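You operate a simulated robot arm through the tools that you are given. There is no shell and no other tool. Be economical: measure what you need, move in short steps, check, and stop when the job is done.

Carry out the task below with a simulated robot arm. There is one attempt and no reset: what you move stays moved.

## Task
When the green lamp lights, switch off and draw the plate onto the iron rest.
Fine: it is hot, lift it by its wooden handle; shut the oven door after. Where these are worked on the way, their far stop is far enough and under half their travel is too little: oven door.

The check looks at the end state, three seconds after you hand in, the way a careful person would. Anything else that was tipped, shoved, dropped, spilled or broken makes it a failure.

## Robot
A 7-joint arm with a two-finger parallel gripper, fixed in place. Base frame: the origin is at the foot of the arm, x ahead of it, y to its left, z up. Lengths are in m, angles in degrees, forces in N, time in s.
With the tool pointing down near the work surface it reaches from about 0.24 to 0.6 m from the base axis. Its first joint turns from -66.0 to 66.0 degrees. Payload 2.5 kg.
Tool frame: the origin (TCP) lies between the finger pads and is the grasp point; the fingertips stand 0.023 m ahead of it; z points along the fingers, y is the line along which they close. Largest opening 0.094 m; finger width 0.038, thickness 0.01; the body of the gripper, 0.054 by 0.096 m, starts 0.039 m behind the TCP.
Orientation is that of the tool frame in the base frame, as a unit quaternion [x, y, z, w]. With the fingers straight down and closing along the base's y, the tool's x points along the base's -x, its y along +y and its z along -z.

## Interface
- The arm moves only by the tool play_rows. Its argument "series" is a list of rows, each an object of numbers (a shift or turn left out is 0, a gripper value left out holds the last): "tx", "ty", "tz": the shift along the base's x, y, z in m; "rx", "ry", "rz": the turn, a rotation vector about the base's x, y, z in rad. In form: [{"tx": .., "ty": .., "tz": .., "rx": .., "ry": .., "rz": ..}, ...]. A call has 1 to 8 rows; each row is the pose to reach, as a shift and turn from the pose commanded when the call began. "hand" is the opening, from 0 (shut) to 1 (fully open), set as the call begins (left out, the last holds). Each row takes 0.2 s and may step no farther than 0.05 m and 8.6 degrees from the row before; otherwise, or with a gripper value out of range, the whole call is refused. Where a pose cannot be reached the arm comes as near as it can. A force on the tool above 80 N (or 10 N above the force at the start of the call, whichever is more), or a blocked arm, ends the call early, and 0.2 s more pass. Each finger travels about 0.108 m/s and halts on what it meets, pressing with about 22 N; the grip force reading is that of the motor and also rises with nothing between the fingers. The clock runs only during rows and for 0.2 s after the last one: add rows that repeat a pose to give the fingers time. It gives the time, the measured TCP pose, the force on the tool (base axes), the opening and the grip force at its end, in the units of the frame above (readings bear some noise), with the torque about the TCP (base axes, N m) and any sound that the robot's microphone picked up.
- Cameras (640 x 400 px; columns grow to the right, rows downward): "scene" is fixed at [0.1477, -0.4354, 0.5487]; the picture's right is [0.60, -0.80, 0.00], its down [-0.51, -0.38, -0.77] and it looks along [0.62, 0.46, -0.63] (base axes); focal length 214 px, centre (320, 200). "wrist" rides on the gripper at [0.086, 0.016, -0.074] in the tool frame; the picture's right is [-0.18, 0.98, 0.00], its down [-0.58, -0.11, -0.81] and it looks along [-0.79, -0.15, 0.59] (tool axes); focal length 243 px, centre (320, 200). There is no depth. A picture from a camera that has moved, and an enlarged one, comes with that camera's place and axes in the base frame and with its lens. The place of the scene camera against the robot may be out by one fixed shift of up to 0.018 m in any direction.
- get_image(camera): a new picture of that camera. The clock stands still meanwhile.
- zoom(camera, box): a new picture of the part [left, top, right, bottom] of that camera's present view, enlarged. The clock stands still meanwhile.
- sign_off(): hands the job in; it is judged then, once.

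Go step by step. Nothing tells you positions but the pictures and the camera data: compare them with the known pose of the tool, close in by small moves and look again before you grip or let go. The budget is 120 turns and 64 pictures, counting those below and the enlarged ones. Unless the task says otherwise, let go and move clear before handing in, and close with one line.

The tools are called by a JSON object that holds its "api" and its "payload". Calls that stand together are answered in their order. play_rows: Moves the arm, as the interface text tells. Its arguments: {"type":"object","properties":{"series":{"type":"array","items":{"type":"object","properties":{"tx":{"type":"number"},"ty":{"type":"number"},"tz":{"type":"number"},"rx":{"type":"number"},"ry":{"type":"number"},"rz":{"type":"number"}}}},"hand":{"type":"number"}},"required":["series"]} The other tools are called the same way: get_image (camera) takes a picture; zoom (camera, box) takes an enlarged picture of a part of a camera's view; sign_off () hands the job in.

At the start:

```text
t: 0.0
tool_pos: [0.4395, 0.0779, 0.4128]
tcp_rot: [0.0, 1.0, 0.0, 0.0]
wrist_force: [-0.1, -0.1, 0.4]
moment: [0.02, -0.01, 0.01]
opening: 0.0941
grip_force: 0.1
```

scene: 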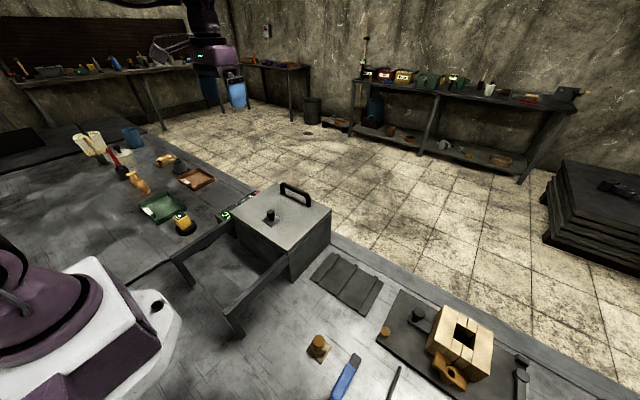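
wrist: 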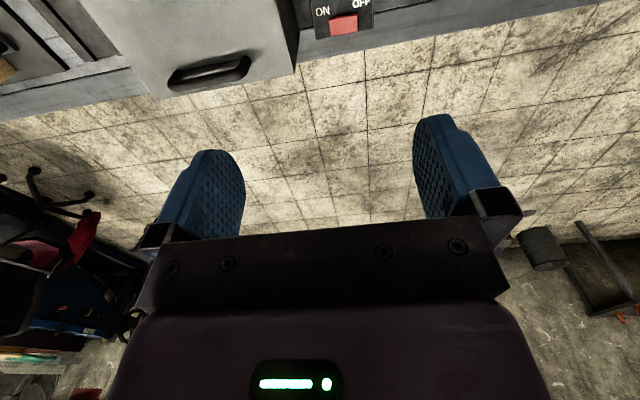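

I see a box-like oven with a handle on top, a switch panel with ON/OFF to its left, and a dark ribbed rest to its right. I'll look closer before moving.

{"api": "zoom", "payload": {"camera": "scene", "box": [160, 160, 400, 310]}}

{"api": "zoom", "payload": {"camera": "scene", "box": [280, 240, 560, 400]}}

{"api": "zoom", "payload": {"camera": "wrist", "box": [80, 0, 400, 120]}}

```text
2.67 times, centred on (280, 235) of scene
camera zoom: at [0.1477, -0.4354, 0.5487], right [0.6, -0.8, 0.0], down [-0.51, -0.38, -0.77], along [0.62, 0.46, -0.63], focal length 572 px, centre (427, 107)
```

zoom: 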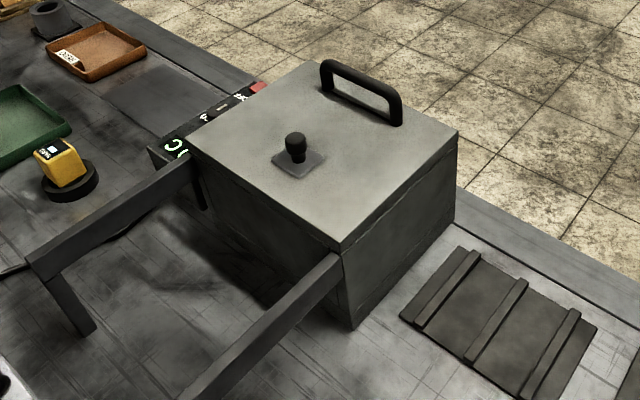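

```text
2.29 times, centred on (420, 320) of scene
camera zoom: at [0.1477, -0.4354, 0.5487], right [0.6, -0.8, 0.0], down [-0.51, -0.38, -0.77], along [0.62, 0.46, -0.63], focal length 490 px, centre (91, -74)
```

zoom: 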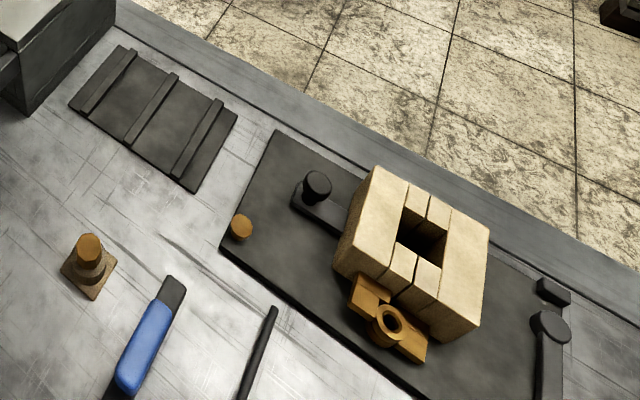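

```text
2.00 times, centred on (240, 60) of wrist
camera zoom: at [0.3533, 0.0953, 0.4875], right [0.18, 0.98, 0.0], down [0.58, -0.11, 0.81], along [0.79, -0.15, -0.59], focal length 485 px, centre (480, 480)
```

zoom: 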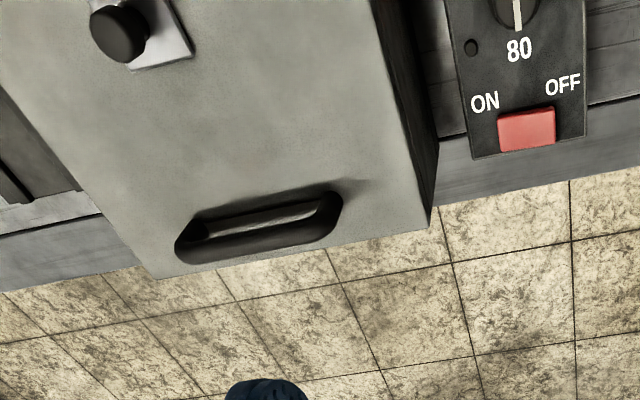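

The oven's lid (top handle, centre near (0.49, -0.08, 0.16)) appears to slide on rails toward the robot. The rocker is to its left. I'll back the wrist camera off for a full view.

{"api": "play_rows", "payload": {"series": [{"tx": -0.04, "ty": -0.02, "tz": 0.01}, {"tx": -0.08, "ty": -0.04, "tz": 0.02}, {"tx": -0.12, "ty": -0.06, "tz": 0.03}, {"tx": -0.15, "ty": -0.07, "tz": 0.04}]}}

{"api": "get_image", "payload": {"camera": "wrist"}}

```text
t: 1.0
tool_pos: [0.288, 0.0098, 0.4517]
tcp_rot: [0.0, 1.0, 0.0, 0.0]
wrist_force: [0.2, 0.0, 0.2]
moment: [0.01, -0.02, -0.01]
opening: 0.0938
grip_force: 0.0
```

```text
58 pictures are left
camera wrist: at [0.2019, 0.0259, 0.5266], right [0.18, 0.98, 0.0], down [0.58, -0.11, 0.81], along [0.79, -0.15, -0.59], focal length 243 px, centre (320, 200)
```

wrist: 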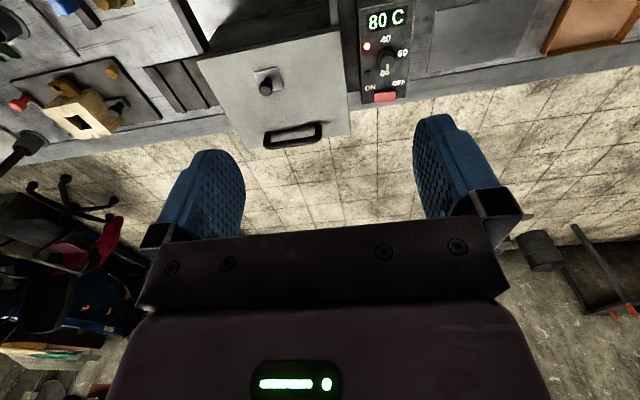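

{"api": "zoom", "payload": {"camera": "wrist", "box": [340, 0, 430, 112]}}

{"api": "zoom", "payload": {"camera": "wrist", "box": [140, 0, 380, 150]}}

```text
3.57 times, centred on (385, 56) of wrist
camera zoom: at [0.2019, 0.0259, 0.5266], right [0.18, 0.98, 0.0], down [0.58, -0.11, 0.81], along [0.79, -0.15, -0.59], focal length 866 px, centre (88, 714)
```

zoom: 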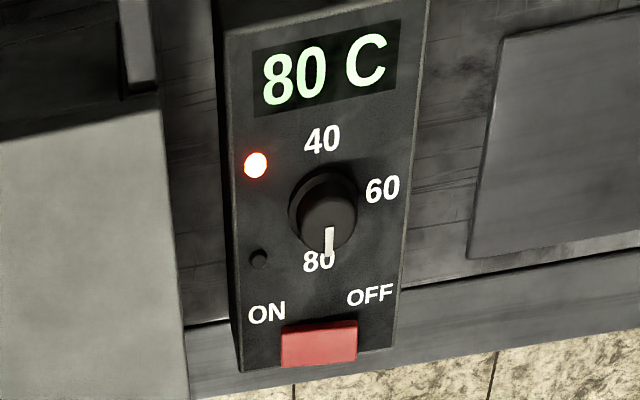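

```text
2.67 times, centred on (260, 75) of wrist
camera zoom: at [0.2019, 0.0259, 0.5266], right [0.18, 0.98, 0.0], down [0.58, -0.11, 0.81], along [0.79, -0.15, -0.59], focal length 647 px, centre (480, 533)
```

zoom: 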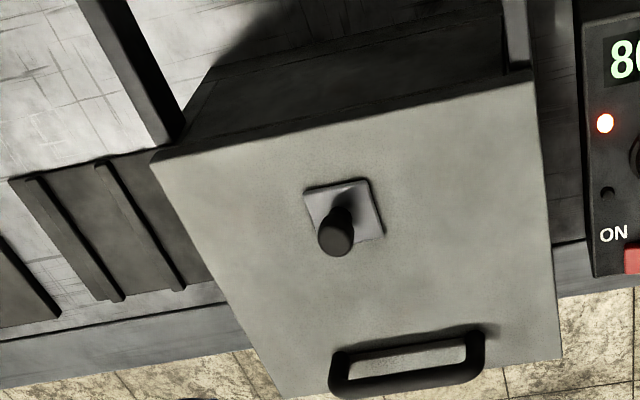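

The amber lamp is on and green is off, so I must wait. Meanwhile I'll study how the lid moves.

{"api": "zoom", "payload": {"camera": "scene", "box": [215, 175, 335, 250]}}

{"api": "zoom", "payload": {"camera": "scene", "box": [210, 240, 340, 340]}}

```text
5.33 times, centred on (275, 212) of scene
camera zoom: at [0.1477, -0.4354, 0.5487], right [0.6, -0.8, 0.0], down [-0.51, -0.38, -0.77], along [0.62, 0.46, -0.63], focal length 1144 px, centre (560, 133)
```

zoom: 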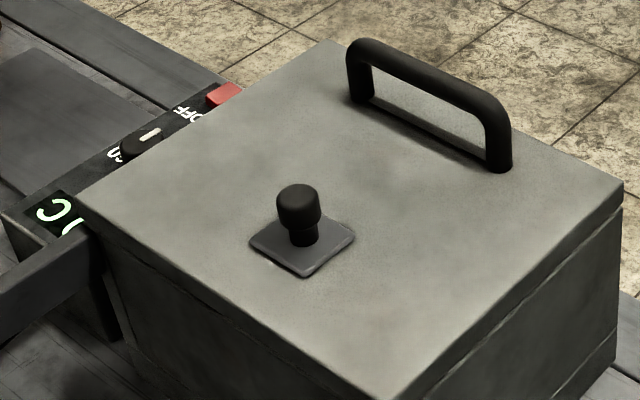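

```text
4.00 times, centred on (275, 290) of scene
camera zoom: at [0.1477, -0.4354, 0.5487], right [0.6, -0.8, 0.0], down [-0.51, -0.38, -0.77], along [0.62, 0.46, -0.63], focal length 858 px, centre (500, -160)
```

zoom: 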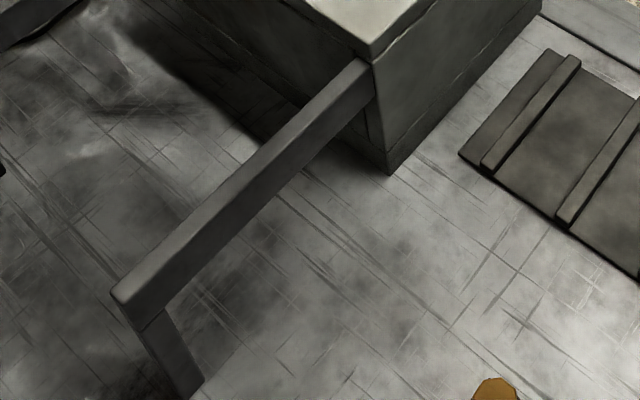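

The lid rides over the two rails toward the robot. I'll move the wrist to see the control panel well and wait there for the green lamp.

{"api": "play_rows", "payload": {"series": [{"tx": 0.01, "ty": 0.02, "tz": -0.04}, {"tx": 0.02, "ty": 0.04, "tz": -0.08}, {"tx": 0.03, "ty": 0.06, "tz": -0.12}, {"tx": 0.04, "ty": 0.08, "tz": -0.16}, {"tx": 0.05, "ty": 0.1, "tz": -0.2}, {"tx": 0.06, "ty": 0.11, "tz": -0.235}]}}

{"api": "get_image", "payload": {"camera": "wrist"}}

```text
t: 2.4
tool_pos: [0.347, 0.1206, 0.2176]
tcp_rot: [0.0, 1.0, 0.0, 0.001]
wrist_force: [0.0, 0.3, 0.3]
moment: [0.05, -0.03, -0.03]
opening: 0.0941
grip_force: 0.0
```

```text
53 pictures are left
camera wrist: at [0.2614, 0.1365, 0.2906], right [0.18, 0.98, 0.0], down [0.58, -0.11, 0.81], along [0.79, -0.15, -0.59], focal length 243 px, centre (320, 200)
```

wrist: 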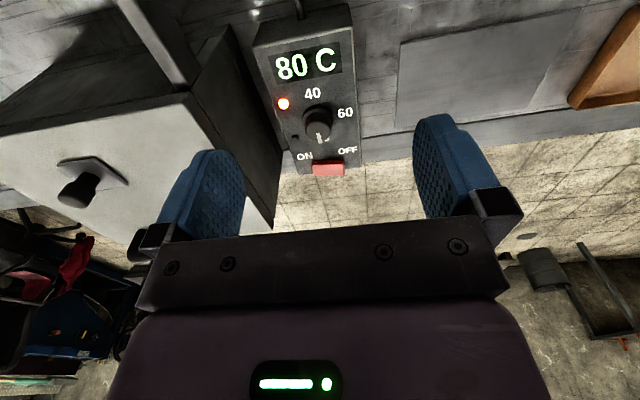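

Switch triangulates to about (0.491, 0.104, 0.07). I'll zoom on it and wait for the green.

{"api": "zoom", "payload": {"camera": "wrist", "box": [270, 80, 380, 190]}}

{"api": "play_rows", "payload": {"series": [{}, {}, {}, {}, {}, {}, {}, {}], "hand": 0}}

{"api": "play_rows", "payload": {"series": [{}, {}, {}, {}, {}, {}, {}, {}]}}

{"api": "get_image", "payload": {"camera": "wrist"}}

```text
3.64 times, centred on (325, 135) of wrist
camera zoom: at [0.2614, 0.1365, 0.2906], right [0.18, 0.98, 0.0], down [0.58, -0.11, 0.81], along [0.79, -0.15, -0.59], focal length 882 px, centre (302, 436)
```

zoom: 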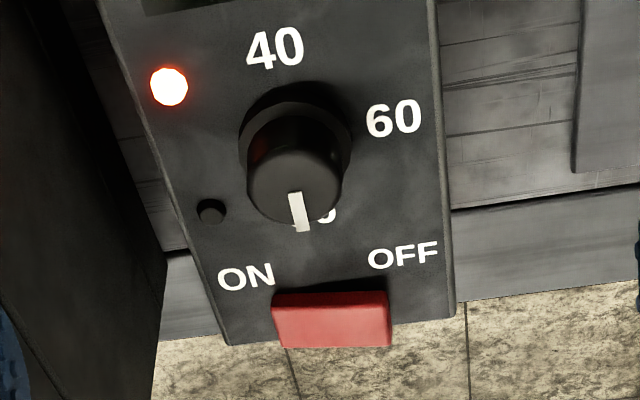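

```text
t: 4.2
tool_pos: [0.3483, 0.1201, 0.2163]
tcp_rot: [0.0, 1.0, 0.0, 0.0]
wrist_force: [0.4, -0.7, -0.3]
moment: [-0.01, -0.04, -0.01]
opening: 0.0
grip_force: 22.5
```

```text
t: 6.0
tool_pos: [0.3478, 0.12, 0.2165]
tcp_rot: [0.0, 1.0, 0.001, 0.0]
wrist_force: [-0.1, -0.3, -0.6]
moment: [0.02, -0.02, -0.01]
opening: 0.0
grip_force: 21.6
```

```text
51 pictures are left
camera wrist: at [0.2613, 0.1362, 0.2911], right [0.18, 0.98, 0.0], down [0.58, -0.11, 0.81], along [0.79, -0.15, -0.59], focal length 243 px, centre (320, 200)
```

wrist: 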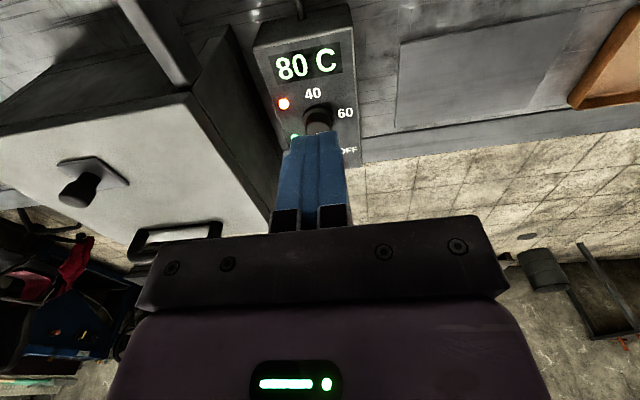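

The green lamp is lit now. I'll bring the shut fingers above the OFF end of the rocker (x 0.495, y 0.120).

{"api": "play_rows", "payload": {"series": [{"tx": 0.045}, {"tx": 0.09}, {"tx": 0.13}, {"tx": 0.147, "tz": -0.04}, {"tx": 0.147, "tz": -0.08}, {"tx": 0.147, "tz": -0.09}]}}

{"api": "get_image", "payload": {"camera": "scene"}}

{"api": "zoom", "payload": {"camera": "scene", "box": [180, 150, 300, 240]}}

{"api": "get_image", "payload": {"camera": "wrist"}}

```text
t: 7.4
tool_pos: [0.4969, 0.1169, 0.1288]
tcp_rot: [0.0, 1.0, 0.0, 0.001]
wrist_force: [0.5, 0.0, 0.8]
moment: [0.02, -0.02, 0.0]
opening: 0.0
grip_force: 22.3
```

```text
50 pictures are left
```

scene: 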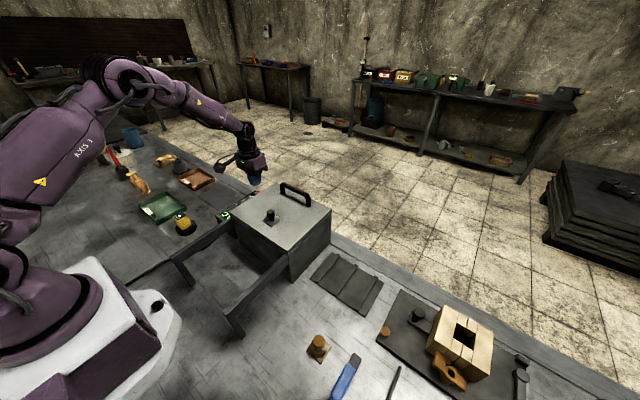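

```text
4.44 times, centred on (240, 195) of scene
camera zoom: at [0.1477, -0.4354, 0.5487], right [0.6, -0.8, 0.0], down [-0.51, -0.38, -0.77], along [0.62, 0.46, -0.63], focal length 953 px, centre (676, 222)
```

zoom: 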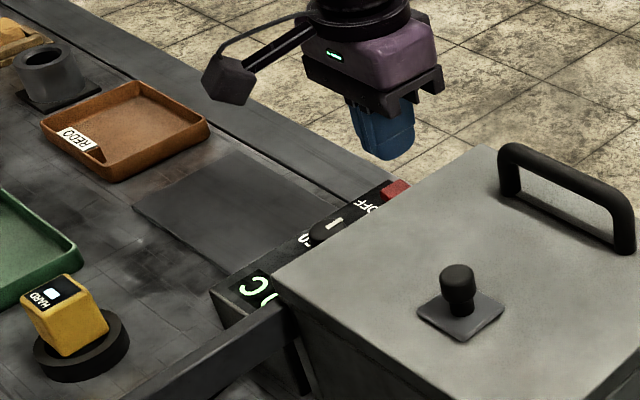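

```text
48 pictures are left
camera wrist: at [0.4102, 0.133, 0.2038], right [0.18, 0.98, 0.0], down [0.58, -0.11, 0.81], along [0.79, -0.15, -0.59], focal length 243 px, centre (320, 200)
```

wrist: 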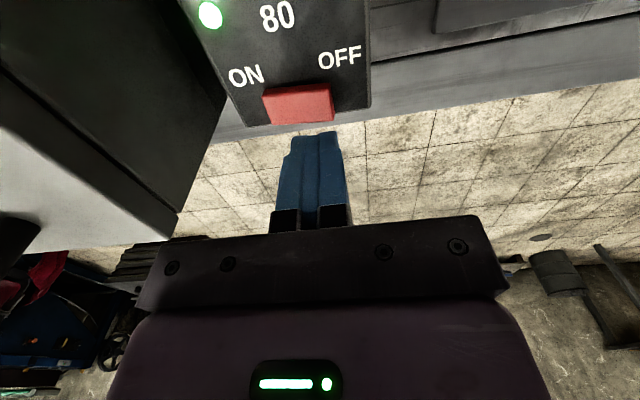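

Green is on; fingertips sit above the OFF half of the rocker. Pressing down gently.

{"api": "play_rows", "payload": {"series": [{"tx": -0.005, "ty": 0.003, "tz": -0.02}, {"tx": -0.005, "ty": 0.003, "tz": -0.03}, {"tx": -0.005, "ty": 0.003, "tz": -0.036}, {"tx": -0.005, "ty": 0.003, "tz": -0.041}]}}

{"api": "get_image", "payload": {"camera": "wrist"}}

```text
t: 8.4
tool_pos: [0.4908, 0.1233, 0.0934]
tcp_rot: [0.0, 1.0, 0.0, -0.002]
wrist_force: [-5.8, -2.0, 8.9]
moment: [-0.13, -0.03, -0.1]
opening: 0.0
grip_force: 21.8
stopped in row 4: the force on the tool passed its limit at 87 N (the readings are from after the stop); the commanded pose is now the measured one
```

```text
47 pictures are left
camera wrist: at [0.4055, 0.1393, 0.1684], right [0.18, 0.98, 0.0], down [0.58, -0.11, 0.8], along [0.79, -0.15, -0.59], focal length 243 px, centre (320, 200)
```

wrist: 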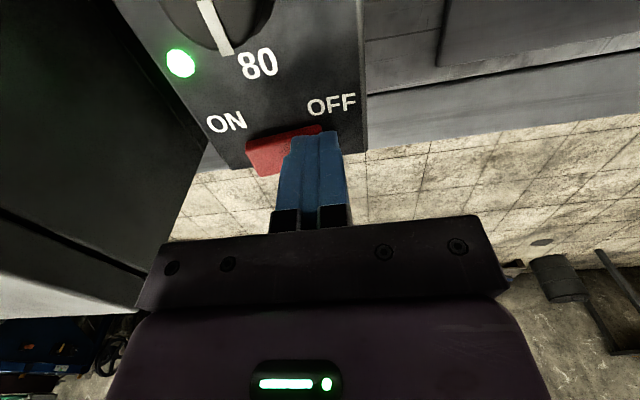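

The rocker seems to have tipped to OFF. I'll rise and verify.

{"api": "play_rows", "payload": {"series": [{"tz": 0.03}, {"tx": -0.04, "tz": 0.07}, {"tx": -0.08, "tz": 0.11}, {"tx": -0.12, "tz": 0.13}]}}

{"api": "zoom", "payload": {"camera": "wrist", "box": [200, 0, 400, 150]}}

{"api": "zoom", "payload": {"camera": "scene", "box": [180, 150, 300, 240]}}

```text
refused: row 2 steps farther than a row can; nothing moved
```

```text
2.67 times, centred on (300, 75) of wrist
camera zoom: at [0.4055, 0.1393, 0.1684], right [0.18, 0.98, 0.0], down [0.58, -0.11, 0.8], along [0.79, -0.15, -0.59], focal length 647 px, centre (373, 533)
```

zoom: 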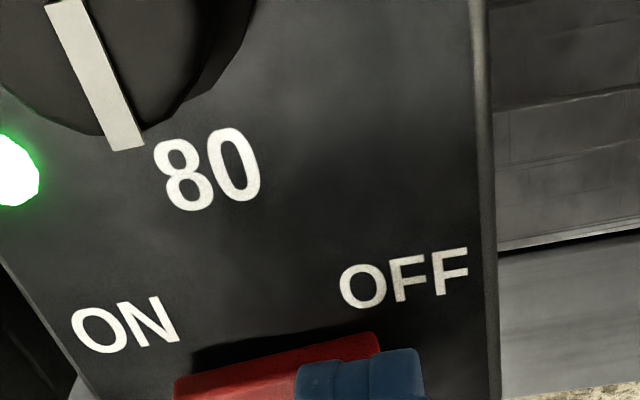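

```text
4.44 times, centred on (240, 195) of scene
camera zoom: at [0.1477, -0.4354, 0.5487], right [0.6, -0.8, 0.0], down [-0.51, -0.38, -0.77], along [0.62, 0.46, -0.63], focal length 953 px, centre (676, 222)
```

zoom: 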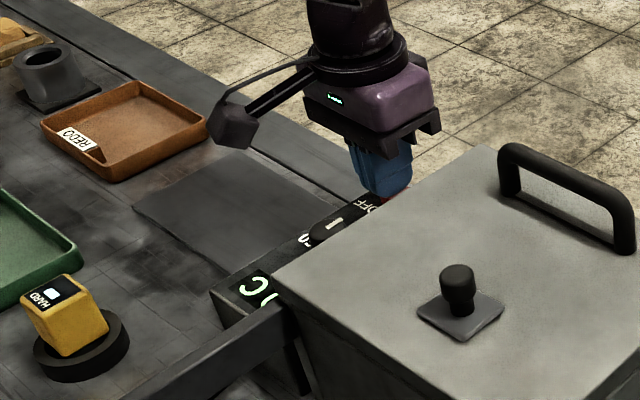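

{"api": "play_rows", "payload": {"series": [{"tz": 0.03}, {"tz": 0.07}, {"tx": -0.04, "tz": 0.09}, {"tx": -0.08, "tz": 0.11}, {"tx": -0.12, "tz": 0.12}]}}

{"api": "get_image", "payload": {"camera": "wrist"}}

{"api": "zoom", "payload": {"camera": "wrist", "box": [240, 20, 400, 160]}}

```text
t: 9.6
tool_pos: [0.3694, 0.123, 0.2113]
tcp_rot: [0.0, 1.0, 0.0, -0.002]
wrist_force: [0.2, 0.4, -0.6]
moment: [0.06, -0.01, 0.0]
opening: 0.0001
grip_force: 22.6
```

```text
44 pictures are left
camera wrist: at [0.2829, 0.1388, 0.2865], right [0.18, 0.98, 0.0], down [0.58, -0.11, 0.8], along [0.79, -0.15, -0.59], focal length 243 px, centre (320, 200)
```

wrist: 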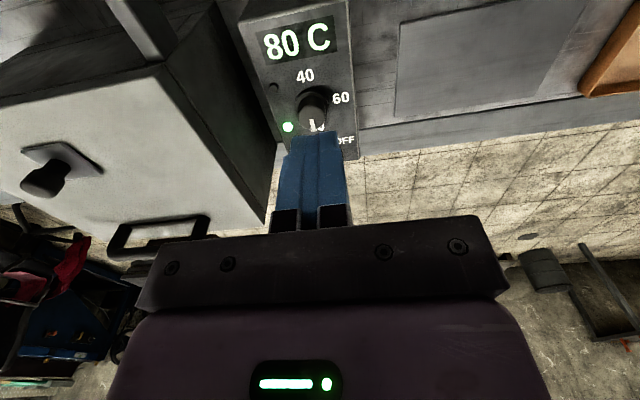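

```text
2.86 times, centred on (320, 90) of wrist
camera zoom: at [0.2829, 0.1388, 0.2865], right [0.18, 0.98, 0.0], down [0.58, -0.11, 0.8], along [0.79, -0.15, -0.59], focal length 693 px, centre (320, 514)
```

zoom: 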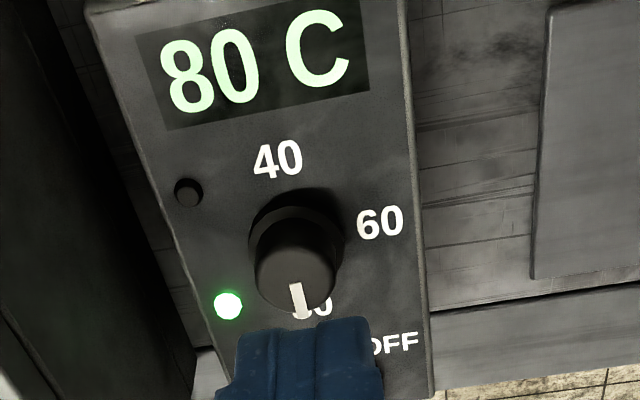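

Amber went out after the press; green remains. Next I turn the tool 90° and hover over the lid handle, about (0.49, -0.086, 0.152), opening the fingers.

{"api": "play_rows", "payload": {"series": [{"tz": 0.02, "rz": 0.145}, {"tx": 0.01, "ty": -0.03, "tz": 0.03, "rz": 0.29}, {"tx": 0.02, "ty": -0.06, "tz": 0.03, "rz": 0.435}, {"tx": 0.04, "ty": -0.09, "tz": 0.03, "rz": 0.58}, {"tx": 0.06, "ty": -0.12, "tz": 0.03, "rz": 0.725}, {"tx": 0.08, "ty": -0.15, "tz": 0.03, "rz": 0.87}, {"tx": 0.1, "ty": -0.18, "tz": 0.03, "rz": 1.015}, {"tx": 0.12, "ty": -0.21, "tz": 0.03, "rz": 1.16}], "hand": 0.6}}

{"api": "play_rows", "payload": {"series": [{"rz": 0.145}, {"rz": 0.29}, {"rz": 0.4108}, {"rz": 0.4108}]}}

{"api": "get_image", "payload": {"camera": "wrist"}}

{"api": "get_image", "payload": {"camera": "scene"}}

```text
t: 11.4
tool_pos: [0.4901, -0.0878, 0.2421]
tcp_rot: [-0.549, 0.836, -0.002, -0.001]
wrist_force: [0.5, 0.1, 0.3]
moment: [0.01, 0.0, 0.02]
opening: 0.0565
grip_force: 0.0
```

```text
t: 12.4
tool_pos: [0.4898, -0.0864, 0.2423]
tcp_rot: [0.708, -0.706, 0.002, 0.002]
wrist_force: [0.1, 0.0, -0.2]
moment: [0.01, -0.05, -0.04]
opening: 0.0562
grip_force: 0.1
```

```text
42 pictures are left
camera wrist: at [0.4752, -0.1736, 0.3169], right [-0.98, 0.18, 0.0], down [0.11, 0.58, 0.8], along [0.15, 0.79, -0.59], focal length 243 px, centre (320, 200)
```

wrist: 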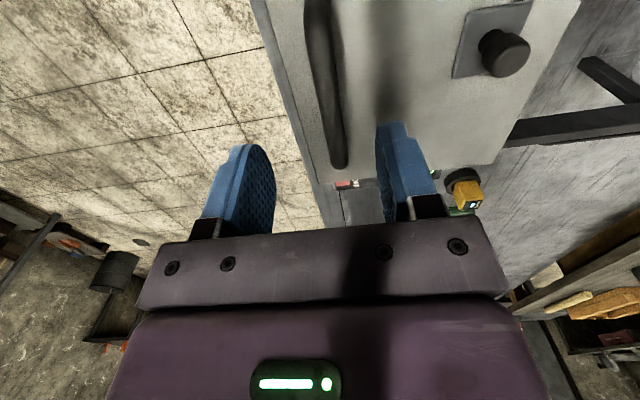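

```text
41 pictures are left
```

scene: 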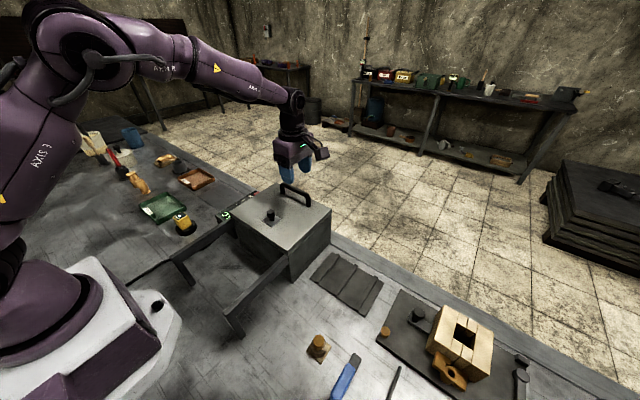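

Bar lies at x≈0.486, so I shift 4 mm and descend to straddle it.

{"api": "play_rows", "payload": {"series": [{"tx": -0.004, "ty": 0.008, "tz": -0.03}, {"tx": -0.004, "ty": 0.008, "tz": -0.06}, {"tx": -0.004, "ty": 0.008, "tz": -0.084}]}}

{"api": "get_image", "payload": {"camera": "wrist"}}

{"api": "zoom", "payload": {"camera": "scene", "box": [225, 125, 345, 225]}}

```text
t: 13.2
tool_pos: [0.4904, -0.0785, 0.1665]
tcp_rot: [-0.707, 0.707, -0.007, 0.002]
wrist_force: [-12.2, 2.2, 68.7]
moment: [1.12, 2.73, 0.2]
opening: 0.0619
grip_force: 6.3
```

```text
40 pictures are left
camera wrist: at [0.4731, -0.1635, 0.241], right [-0.98, 0.18, -0.01], down [0.1, 0.59, 0.8], along [0.16, 0.79, -0.59], focal length 243 px, centre (320, 200)
```

wrist: 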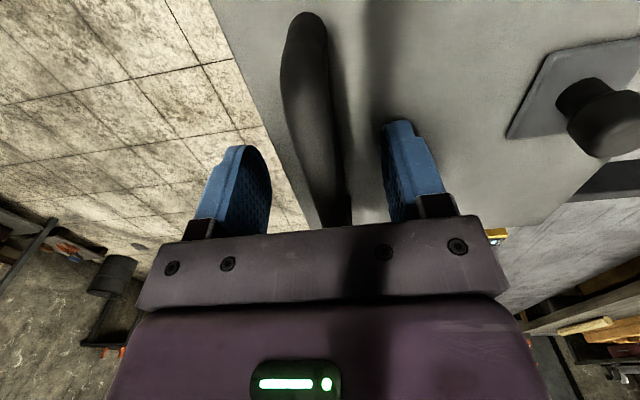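

```text
4.00 times, centred on (285, 175) of scene
camera zoom: at [0.1473, -0.4354, 0.5489], right [0.6, -0.8, 0.0], down [-0.51, -0.38, -0.77], along [0.62, 0.46, -0.63], focal length 858 px, centre (460, 300)
```

zoom: 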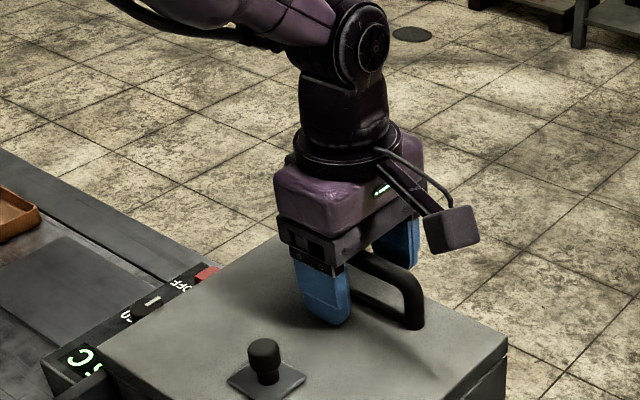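

The near fingertip rests on the lid (top at z≈0.1435); I raise a little, then close on the bar.

{"api": "play_rows", "payload": {"series": [{"tz": 0.012}, {"tz": 0.016}]}}

{"api": "play_rows", "payload": {"series": [{}, {}, {}], "hand": 0}}

{"api": "get_image", "payload": {"camera": "wrist"}}

```text
t: 13.8
tool_pos: [0.4866, -0.0784, 0.1729]
tcp_rot: [-0.707, 0.707, -0.001, -0.002]
wrist_force: [-0.4, 0.0, -0.5]
moment: [0.0, -0.02, -0.03]
opening: 0.0565
grip_force: 0.1
```

```text
t: 14.6
tool_pos: [0.4854, -0.0775, 0.1716]
tcp_rot: [-0.707, 0.707, 0.003, -0.006]
wrist_force: [-34.1, 2.3, 9.8]
moment: [-0.19, -0.23, 0.04]
opening: 0.0136
grip_force: 45.1
```

```text
38 pictures are left
camera wrist: at [0.4697, -0.1648, 0.2481], right [-0.98, 0.18, 0.01], down [0.12, 0.58, 0.8], along [0.14, 0.79, -0.6], focal length 243 px, centre (320, 200)
```

wrist: 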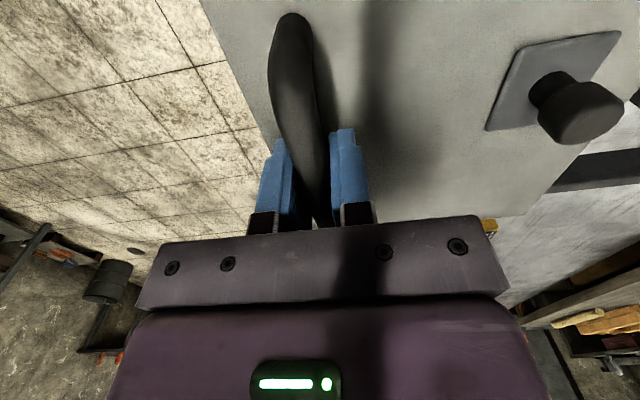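

The bar is gripped. I'll pull the lid toward the robot in small steps.

{"api": "play_rows", "payload": {"series": [{"tx": -0.008}, {"tx": -0.016}, {"tx": -0.024}, {"tx": -0.03}]}}

{"api": "get_image", "payload": {"camera": "scene"}}

```text
t: 15.6
tool_pos: [0.4565, -0.0777, 0.1721]
tcp_rot: [0.707, -0.707, -0.001, 0.002]
wrist_force: [0.9, 2.8, -28.1]
moment: [-0.92, 0.01, -0.06]
opening: 0.0134
grip_force: 44.9
```

```text
37 pictures are left
```

scene: 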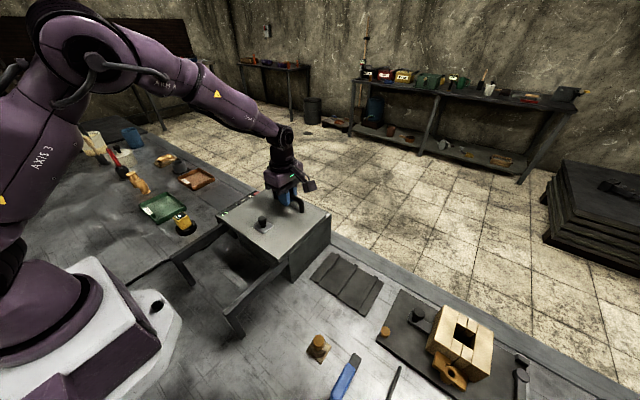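

The lid slides freely. Continuing.

{"api": "play_rows", "payload": {"series": [{"tx": -0.015, "tz": -0.001}, {"tx": -0.03, "tz": -0.001}, {"tx": -0.045, "tz": -0.002}, {"tx": -0.06, "tz": -0.002}, {"tx": -0.075, "tz": -0.002}, {"tx": -0.09, "tz": -0.002}]}}

{"api": "get_image", "payload": {"camera": "scene"}}

```text
t: 17.0
tool_pos: [0.368, -0.0793, 0.1733]
tcp_rot: [0.708, -0.706, 0.002, 0.001]
wrist_force: [0.7, 20.0, -14.6]
moment: [0.5, 0.08, -0.37]
opening: 0.0134
grip_force: 44.9
```

```text
36 pictures are left
```

scene: 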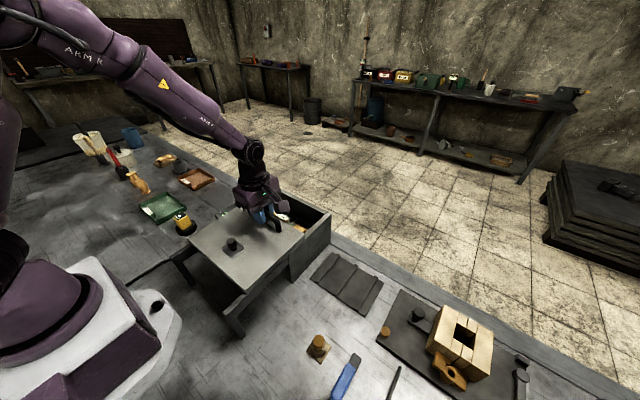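

Half open. A slight sideways load; I yield 2 mm in y and continue toward the far stop.

{"api": "play_rows", "payload": {"series": [{"tx": -0.012, "ty": 0.002}, {"tx": -0.024, "ty": 0.002}, {"tx": -0.036, "ty": 0.002}, {"tx": -0.048, "ty": 0.002}, {"tx": -0.06, "ty": 0.002}, {"tx": -0.07, "ty": 0.002}]}}

{"api": "get_image", "payload": {"camera": "scene"}}

{"api": "zoom", "payload": {"camera": "scene", "box": [160, 170, 360, 310]}}

```text
t: 18.3
tool_pos: [0.3191, -0.0771, 0.175]
tcp_rot: [0.707, -0.707, 0.019, -0.014]
wrist_force: [7.2, -0.5, -6.3]
moment: [0.05, -0.07, -0.06]
opening: 0.0136
grip_force: 45.0
stopped in row 6: the force on the tool passed its limit at 88 N (the readings are from after the stop); the commanded pose is now the measured one
```

```text
35 pictures are left
```

scene: 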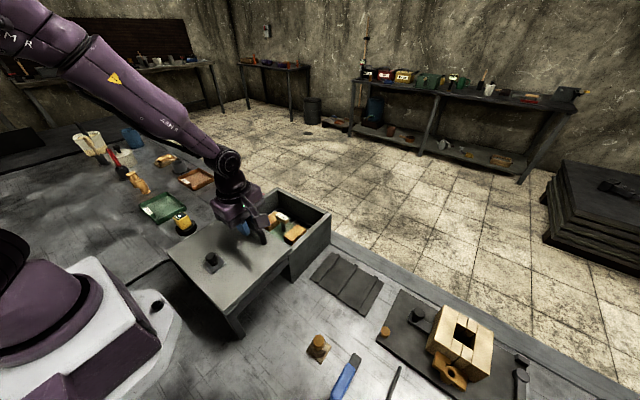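

```text
2.86 times, centred on (260, 240) of scene
camera zoom: at [0.1477, -0.4354, 0.5487], right [0.6, -0.8, 0.0], down [-0.51, -0.38, -0.77], along [0.62, 0.46, -0.63], focal length 613 px, centre (491, 86)
```

zoom: 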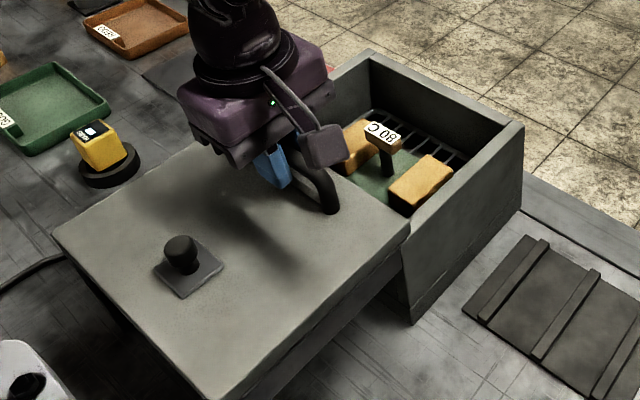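

The lid reached its far stop. Inside I see a green plate with items and a T-shaped handle labelled 80 C. I'll release and rise to look in.

{"api": "play_rows", "payload": {"series": [{"tx": 0.004}, {"tx": 0.004}, {"tx": 0.004}], "hand": 0.6}}

{"api": "play_rows", "payload": {"series": [{"tz": 0.03}, {"tz": 0.07}, {"tz": 0.11}, {"tz": 0.15}, {"tz": 0.19}, {"tx": 0.03, "tz": 0.22}, {"tx": 0.03, "tz": 0.22, "rz": -0.145}, {"tx": 0.03, "tz": 0.22, "rz": -0.29}]}}

{"api": "play_rows", "payload": {"series": [{"rz": -0.145}, {"rz": -0.29}, {"rz": -0.435}, {"rz": -0.58}, {"rz": -0.725}, {"rz": -0.87}, {"rz": -1.015}, {"rz": -1.16}]}}

{"api": "play_rows", "payload": {"series": [{"rz": -0.1208}, {"rz": -0.1208, "tx": -0.03}]}}

{"api": "get_image", "payload": {"camera": "wrist"}}

{"api": "zoom", "payload": {"camera": "scene", "box": [230, 170, 350, 260]}}

```text
t: 19.1
tool_pos: [0.3232, -0.078, 0.1752]
tcp_rot: [0.707, -0.707, 0.018, -0.012]
wrist_force: [-0.3, 0.1, 0.1]
moment: [-0.02, 0.01, 0.01]
opening: 0.0565
grip_force: 0.0
```

```text
t: 20.9
tool_pos: [0.3535, -0.0782, 0.3955]
tcp_rot: [-0.597, 0.802, -0.019, 0.009]
wrist_force: [-0.3, -0.5, -0.7]
moment: [-0.01, -0.01, -0.01]
opening: 0.0564
grip_force: 0.1
```

```text
t: 22.7
tool_pos: [0.3528, -0.0795, 0.3939]
tcp_rot: [-0.059, 0.998, -0.021, -0.003]
wrist_force: [0.1, -0.6, 0.5]
moment: [-0.02, 0.01, -0.06]
opening: 0.0565
grip_force: 0.0
```

```text
t: 23.3
tool_pos: [0.3242, -0.0781, 0.3947]
tcp_rot: [-0.001, 1.0, -0.021, -0.004]
wrist_force: [1.1, -0.3, 0.1]
moment: [0.03, -0.01, -0.01]
opening: 0.0562
grip_force: 0.1
```

```text
33 pictures are left
camera wrist: at [0.2383, -0.0597, 0.4693], right [0.18, 0.98, -0.04], down [0.59, -0.07, 0.81], along [0.79, -0.17, -0.59], focal length 243 px, centre (320, 200)
```

wrist: 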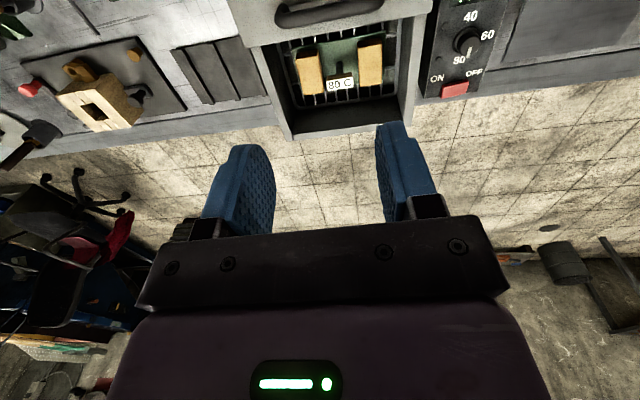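

```text
4.44 times, centred on (290, 215) of scene
camera zoom: at [0.1477, -0.4354, 0.5487], right [0.6, -0.8, 0.0], down [-0.51, -0.38, -0.77], along [0.62, 0.46, -0.63], focal length 953 px, centre (453, 133)
```

zoom: 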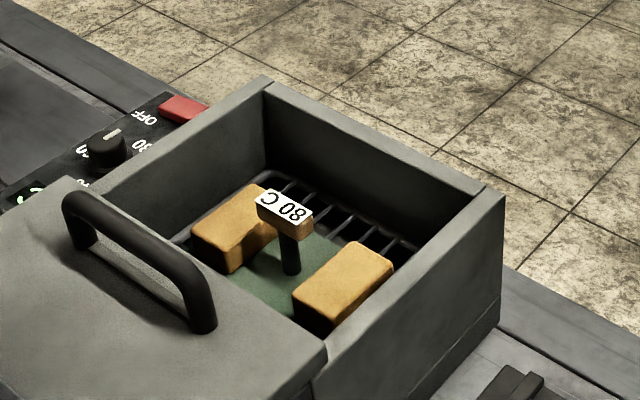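

I'll zoom in the wrist view on the oven interior and panel.

{"api": "zoom", "payload": {"camera": "wrist", "box": [250, 0, 430, 120]}}

{"api": "zoom", "payload": {"camera": "wrist", "box": [410, 0, 510, 110]}}

```text
3.33 times, centred on (340, 60) of wrist
camera zoom: at [0.2383, -0.0597, 0.4693], right [0.18, 0.98, -0.04], down [0.59, -0.07, 0.81], along [0.79, -0.17, -0.59], focal length 809 px, centre (253, 667)
```

zoom: 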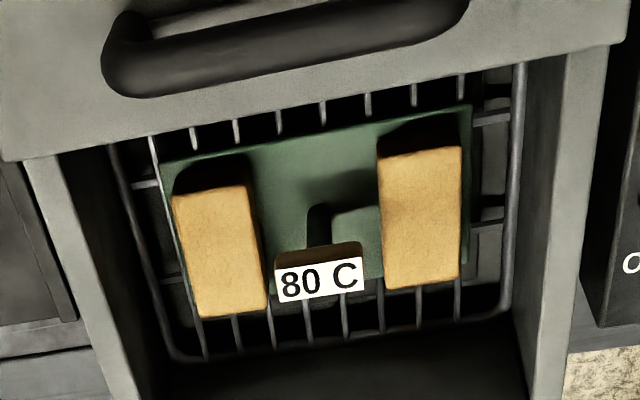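

```text
3.64 times, centred on (460, 55) of wrist
camera zoom: at [0.2383, -0.0597, 0.4693], right [0.18, 0.98, -0.04], down [0.59, -0.07, 0.81], along [0.79, -0.17, -0.59], focal length 882 px, centre (-189, 727)
```

zoom: 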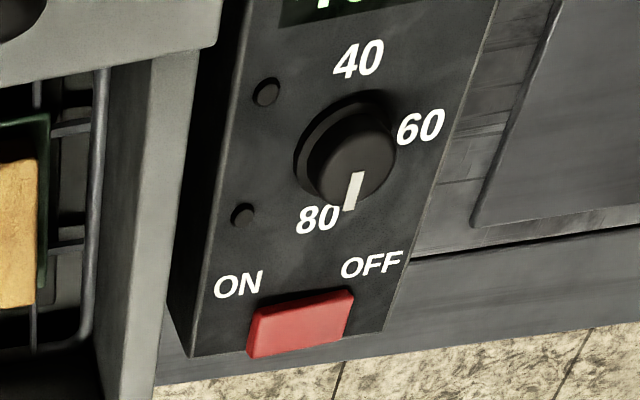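

Switch is OFF with both lamps out. The wooden handle's top is near (0.428, -0.080, 0.114), between two gold blocks. First I'll survey the iron rest from above, correcting the small tool tilt.

{"api": "play_rows", "payload": {"series": [{"ty": -0.045, "rx": 0.042, "ry": -0.008}, {"ty": -0.09, "rx": 0.042, "ry": -0.008}, {"ty": -0.13, "tx": -0.02, "rx": 0.042, "ry": -0.008}, {"ty": -0.17, "tx": -0.04, "rx": 0.042, "ry": -0.008}]}}

{"api": "get_image", "payload": {"camera": "wrist"}}

```text
t: 24.3
tool_pos: [0.2807, -0.2467, 0.3934]
tcp_rot: [-0.001, 1.0, 0.001, 0.001]
wrist_force: [-0.4, -0.7, 0.1]
moment: [-0.02, -0.01, 0.0]
opening: 0.0561
grip_force: 0.0
```

```text
29 pictures are left
camera wrist: at [0.1945, -0.2305, 0.4681], right [0.18, 0.98, 0.0], down [0.58, -0.11, 0.81], along [0.79, -0.15, -0.59], focal length 243 px, centre (320, 200)
```

wrist: 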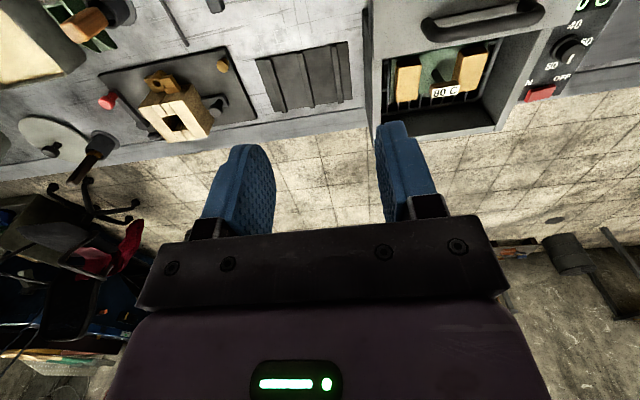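

Rest spans x 0.37–0.485, y -0.38…-0.22 (centre 0.427, -0.300); the plate is about 0.14×0.08 centred under its handle at (0.427, -0.081). I go above the handle and turn the tool.

{"api": "play_rows", "payload": {"series": [{"tx": 0.015, "ty": 0.02, "tz": -0.01, "rz": 0.145}, {"tx": 0.03, "ty": 0.04, "tz": -0.02, "rz": 0.29}, {"tx": 0.045, "ty": 0.06, "tz": -0.03, "rz": 0.435}, {"tx": 0.06, "ty": 0.08, "tz": -0.04, "rz": 0.58}, {"tx": 0.08, "ty": 0.1, "tz": -0.06, "rz": 0.725}, {"tx": 0.1, "ty": 0.125, "tz": -0.08, "rz": 0.87}, {"tx": 0.12, "ty": 0.15, "tz": -0.1, "rz": 1.015}, {"tx": 0.14, "ty": 0.165, "tz": -0.12, "rz": 1.16}], "hand": 0.5}}

{"api": "play_rows", "payload": {"series": [{"tx": 0.006, "rz": 0.145}, {"tx": 0.006, "tz": -0.02, "rz": 0.29}, {"tx": 0.006, "tz": -0.05, "rz": 0.4108}, {"tx": 0.006, "tz": -0.08, "rz": 0.4108}]}}

{"api": "get_image", "payload": {"camera": "wrist"}}

{"api": "zoom", "payload": {"camera": "scene", "box": [220, 130, 360, 260]}}

```text
t: 26.1
tool_pos: [0.4209, -0.0829, 0.2755]
tcp_rot: [-0.55, 0.835, -0.001, 0.0]
wrist_force: [0.3, -0.2, -0.1]
moment: [-0.01, 0.03, 0.02]
opening: 0.0471
grip_force: 0.1
```

```text
t: 27.1
tool_pos: [0.4283, -0.0825, 0.1965]
tcp_rot: [0.709, -0.706, 0.001, 0.0]
wrist_force: [0.9, 0.1, -1.5]
moment: [0.01, 0.02, 0.04]
opening: 0.0469
grip_force: 0.1
```

```text
28 pictures are left
camera wrist: at [0.4118, -0.1684, 0.2703], right [-0.98, 0.18, 0.0], down [0.11, 0.58, 0.81], along [0.15, 0.79, -0.59], focal length 243 px, centre (320, 200)
```

wrist: 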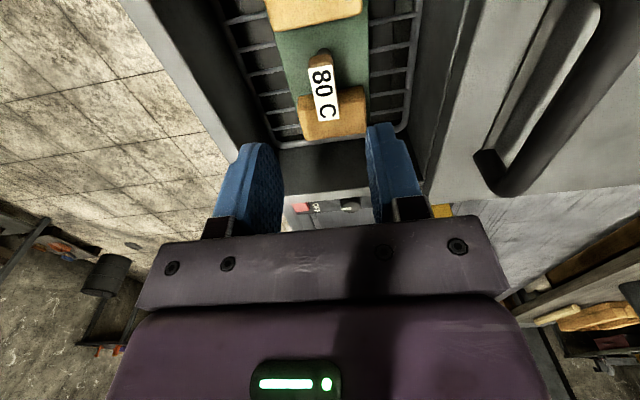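

```text
3.08 times, centred on (290, 195) of scene
camera zoom: at [0.1477, -0.4354, 0.5487], right [0.6, -0.8, 0.0], down [-0.51, -0.38, -0.77], along [0.62, 0.46, -0.63], focal length 660 px, centre (412, 215)
```

zoom: 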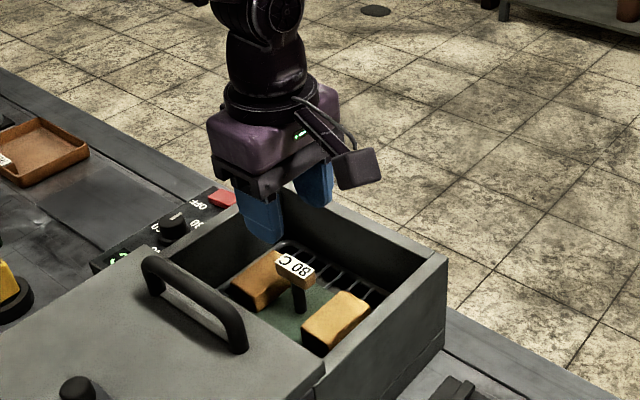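

Handle confirmed at (0.426, -0.080). Descending with a 2 mm correction.

{"api": "play_rows", "payload": {"series": [{"tx": -0.002, "ty": 0.002, "tz": -0.03}, {"tx": -0.002, "ty": 0.002, "tz": -0.055}, {"tx": -0.002, "ty": 0.002, "tz": -0.07}]}}

{"api": "get_image", "payload": {"camera": "wrist"}}

{"api": "zoom", "payload": {"camera": "scene", "box": [240, 160, 340, 260]}}

```text
t: 27.9
tool_pos: [0.427, -0.081, 0.1266]
tcp_rot: [0.707, -0.707, 0.001, 0.0]
wrist_force: [0.5, 0.5, 0.3]
moment: [-0.01, 0.01, 0.0]
opening: 0.0471
grip_force: 0.1
```

```text
26 pictures are left
camera wrist: at [0.4114, -0.1679, 0.2001], right [-0.98, 0.18, 0.0], down [0.11, 0.58, 0.81], along [0.15, 0.79, -0.59], focal length 243 px, centre (320, 200)
```

wrist: 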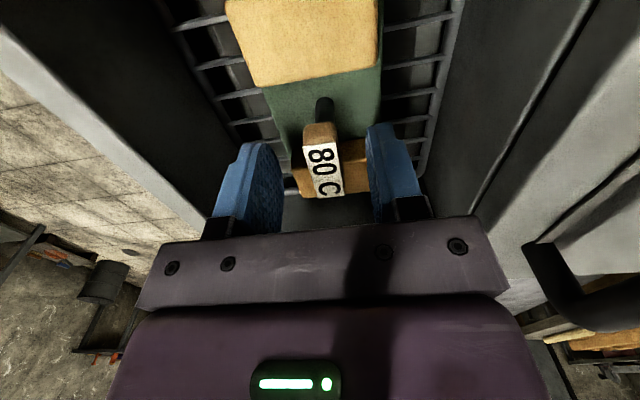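

```text
4.00 times, centred on (290, 210) of scene
camera zoom: at [0.1477, -0.4354, 0.5487], right [0.6, -0.8, 0.0], down [-0.51, -0.38, -0.77], along [0.62, 0.46, -0.63], focal length 858 px, centre (440, 160)
```

zoom: 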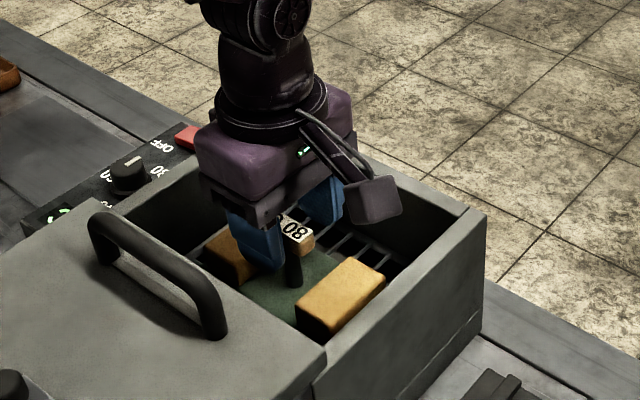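

Aligned between the fingers. Final 15 mm down and close.

{"api": "play_rows", "payload": {"series": [{"ty": 0.002, "tz": -0.008}, {"ty": 0.002, "tz": -0.016}]}}

{"api": "play_rows", "payload": {"series": [{}, {}, {}], "hand": 0}}

{"api": "zoom", "payload": {"camera": "wrist", "box": [180, 60, 460, 240]}}

```text
t: 28.5
tool_pos: [0.4267, -0.0799, 0.1087]
tcp_rot: [0.708, -0.706, 0.0, 0.0]
wrist_force: [0.2, -1.3, 0.6]
moment: [0.04, -0.03, 0.0]
opening: 0.0469
grip_force: 0.0
```

```text
t: 29.3
tool_pos: [0.4258, -0.0791, 0.1093]
tcp_rot: [-0.707, 0.708, 0.0, 0.0]
wrist_force: [0.1, -1.3, -1.8]
moment: [-0.06, -0.05, 0.03]
opening: 0.0159
grip_force: 21.6
```

```text
2.22 times, centred on (320, 150) of wrist
camera zoom: at [0.4104, -0.1666, 0.1836], right [-0.98, 0.18, 0.0], down [0.11, 0.58, 0.81], along [0.15, 0.79, -0.59], focal length 539 px, centre (320, 311)
```

zoom: 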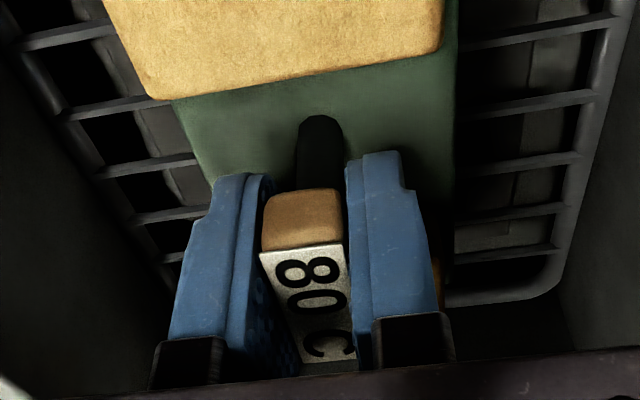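

The wooden handle is held (16 mm). Lifting slowly.

{"api": "play_rows", "payload": {"series": [{"tz": 0.004}, {"tz": 0.01}, {"tz": 0.018}, {"tz": 0.026}]}}

{"api": "zoom", "payload": {"camera": "scene", "box": [230, 150, 350, 260]}}

```text
t: 30.3
tool_pos: [0.4271, -0.0803, 0.1358]
tcp_rot: [-0.707, 0.707, 0.001, 0.0]
wrist_force: [0.4, 0.0, -3.8]
moment: [-0.01, 0.02, 0.0]
opening: 0.0157
grip_force: 21.5
```

```text
3.64 times, centred on (290, 205) of scene
camera zoom: at [0.1477, -0.4354, 0.5487], right [0.6, -0.8, 0.0], down [-0.51, -0.38, -0.77], along [0.62, 0.46, -0.63], focal length 780 px, centre (429, 182)
```

zoom: 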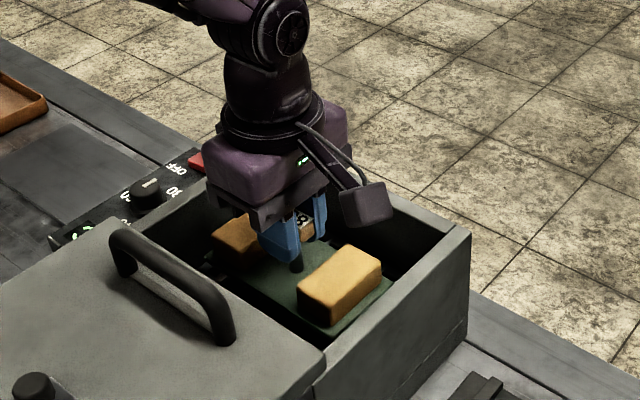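

The plate rises level with both blocks. Continuing straight up until it clears the oven rim.

{"api": "play_rows", "payload": {"series": [{"tz": 0.012}, {"tz": 0.026}, {"tz": 0.042}, {"tz": 0.058}, {"tz": 0.074}, {"tz": 0.09}, {"tz": 0.102}, {"tz": 0.11}]}}

{"api": "get_image", "payload": {"camera": "scene"}}

```text
t: 32.1
tool_pos: [0.4266, -0.0787, 0.2456]
tcp_rot: [0.707, -0.707, -0.001, -0.001]
wrist_force: [-0.6, -0.4, -2.8]
moment: [-0.02, -0.02, 0.0]
opening: 0.0159
grip_force: 21.5
```

```text
22 pictures are left
```

scene: 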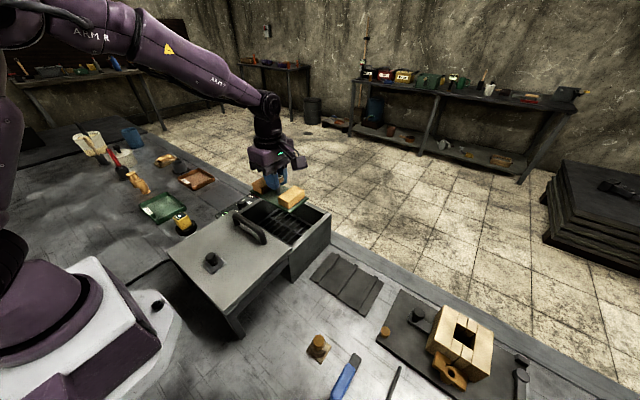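

Clear of the oven. Now carrying it sideways to over the rest, gently.

{"api": "play_rows", "payload": {"series": [{"ty": -0.006}, {"ty": -0.018}, {"ty": -0.034}, {"ty": -0.052}, {"ty": -0.07}, {"ty": -0.088}, {"ty": -0.104}, {"ty": -0.116}]}}

{"api": "play_rows", "payload": {"series": [{"ty": -0.012}, {"ty": -0.028}, {"ty": -0.046}, {"ty": -0.064}, {"ty": -0.08}, {"ty": -0.094}, {"ty": -0.101}, {"ty": -0.105}]}}

{"api": "get_image", "payload": {"camera": "scene"}}

{"api": "get_image", "payload": {"camera": "wrist"}}

```text
t: 33.9
tool_pos: [0.4281, -0.1955, 0.2452]
tcp_rot: [-0.707, 0.708, 0.0, 0.0]
wrist_force: [0.0, 0.1, -3.0]
moment: [0.01, 0.0, 0.01]
opening: 0.0157
grip_force: 22.2
```

```text
t: 35.7
tool_pos: [0.4269, -0.3002, 0.2438]
tcp_rot: [0.707, -0.707, -0.001, -0.001]
wrist_force: [0.2, -0.2, -2.7]
moment: [-0.02, 0.01, 0.04]
opening: 0.0156
grip_force: 22.0
```

```text
21 pictures are left
```

scene: 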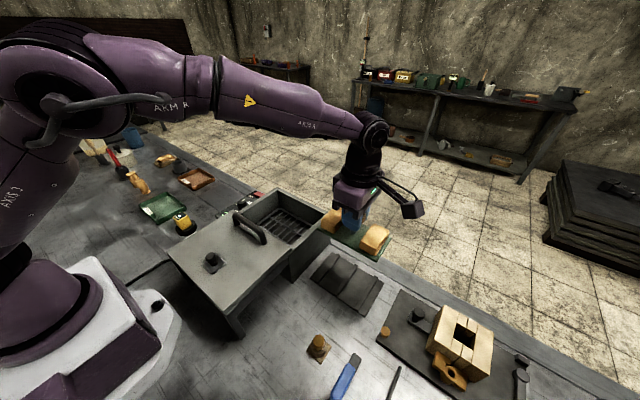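

```text
20 pictures are left
camera wrist: at [0.4117, -0.3866, 0.3181], right [-0.98, 0.18, 0.0], down [0.11, 0.58, 0.81], along [0.15, 0.79, -0.59], focal length 243 px, centre (320, 200)
```

wrist: 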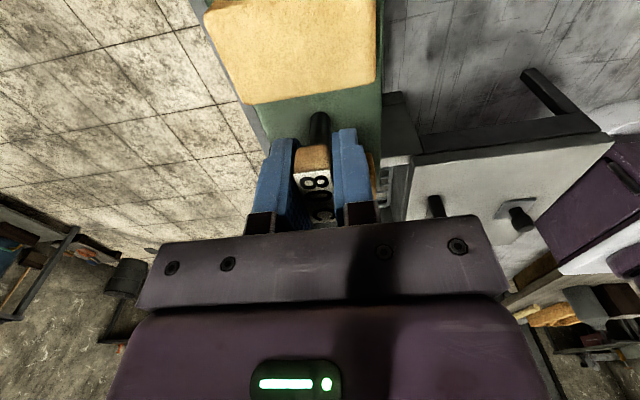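

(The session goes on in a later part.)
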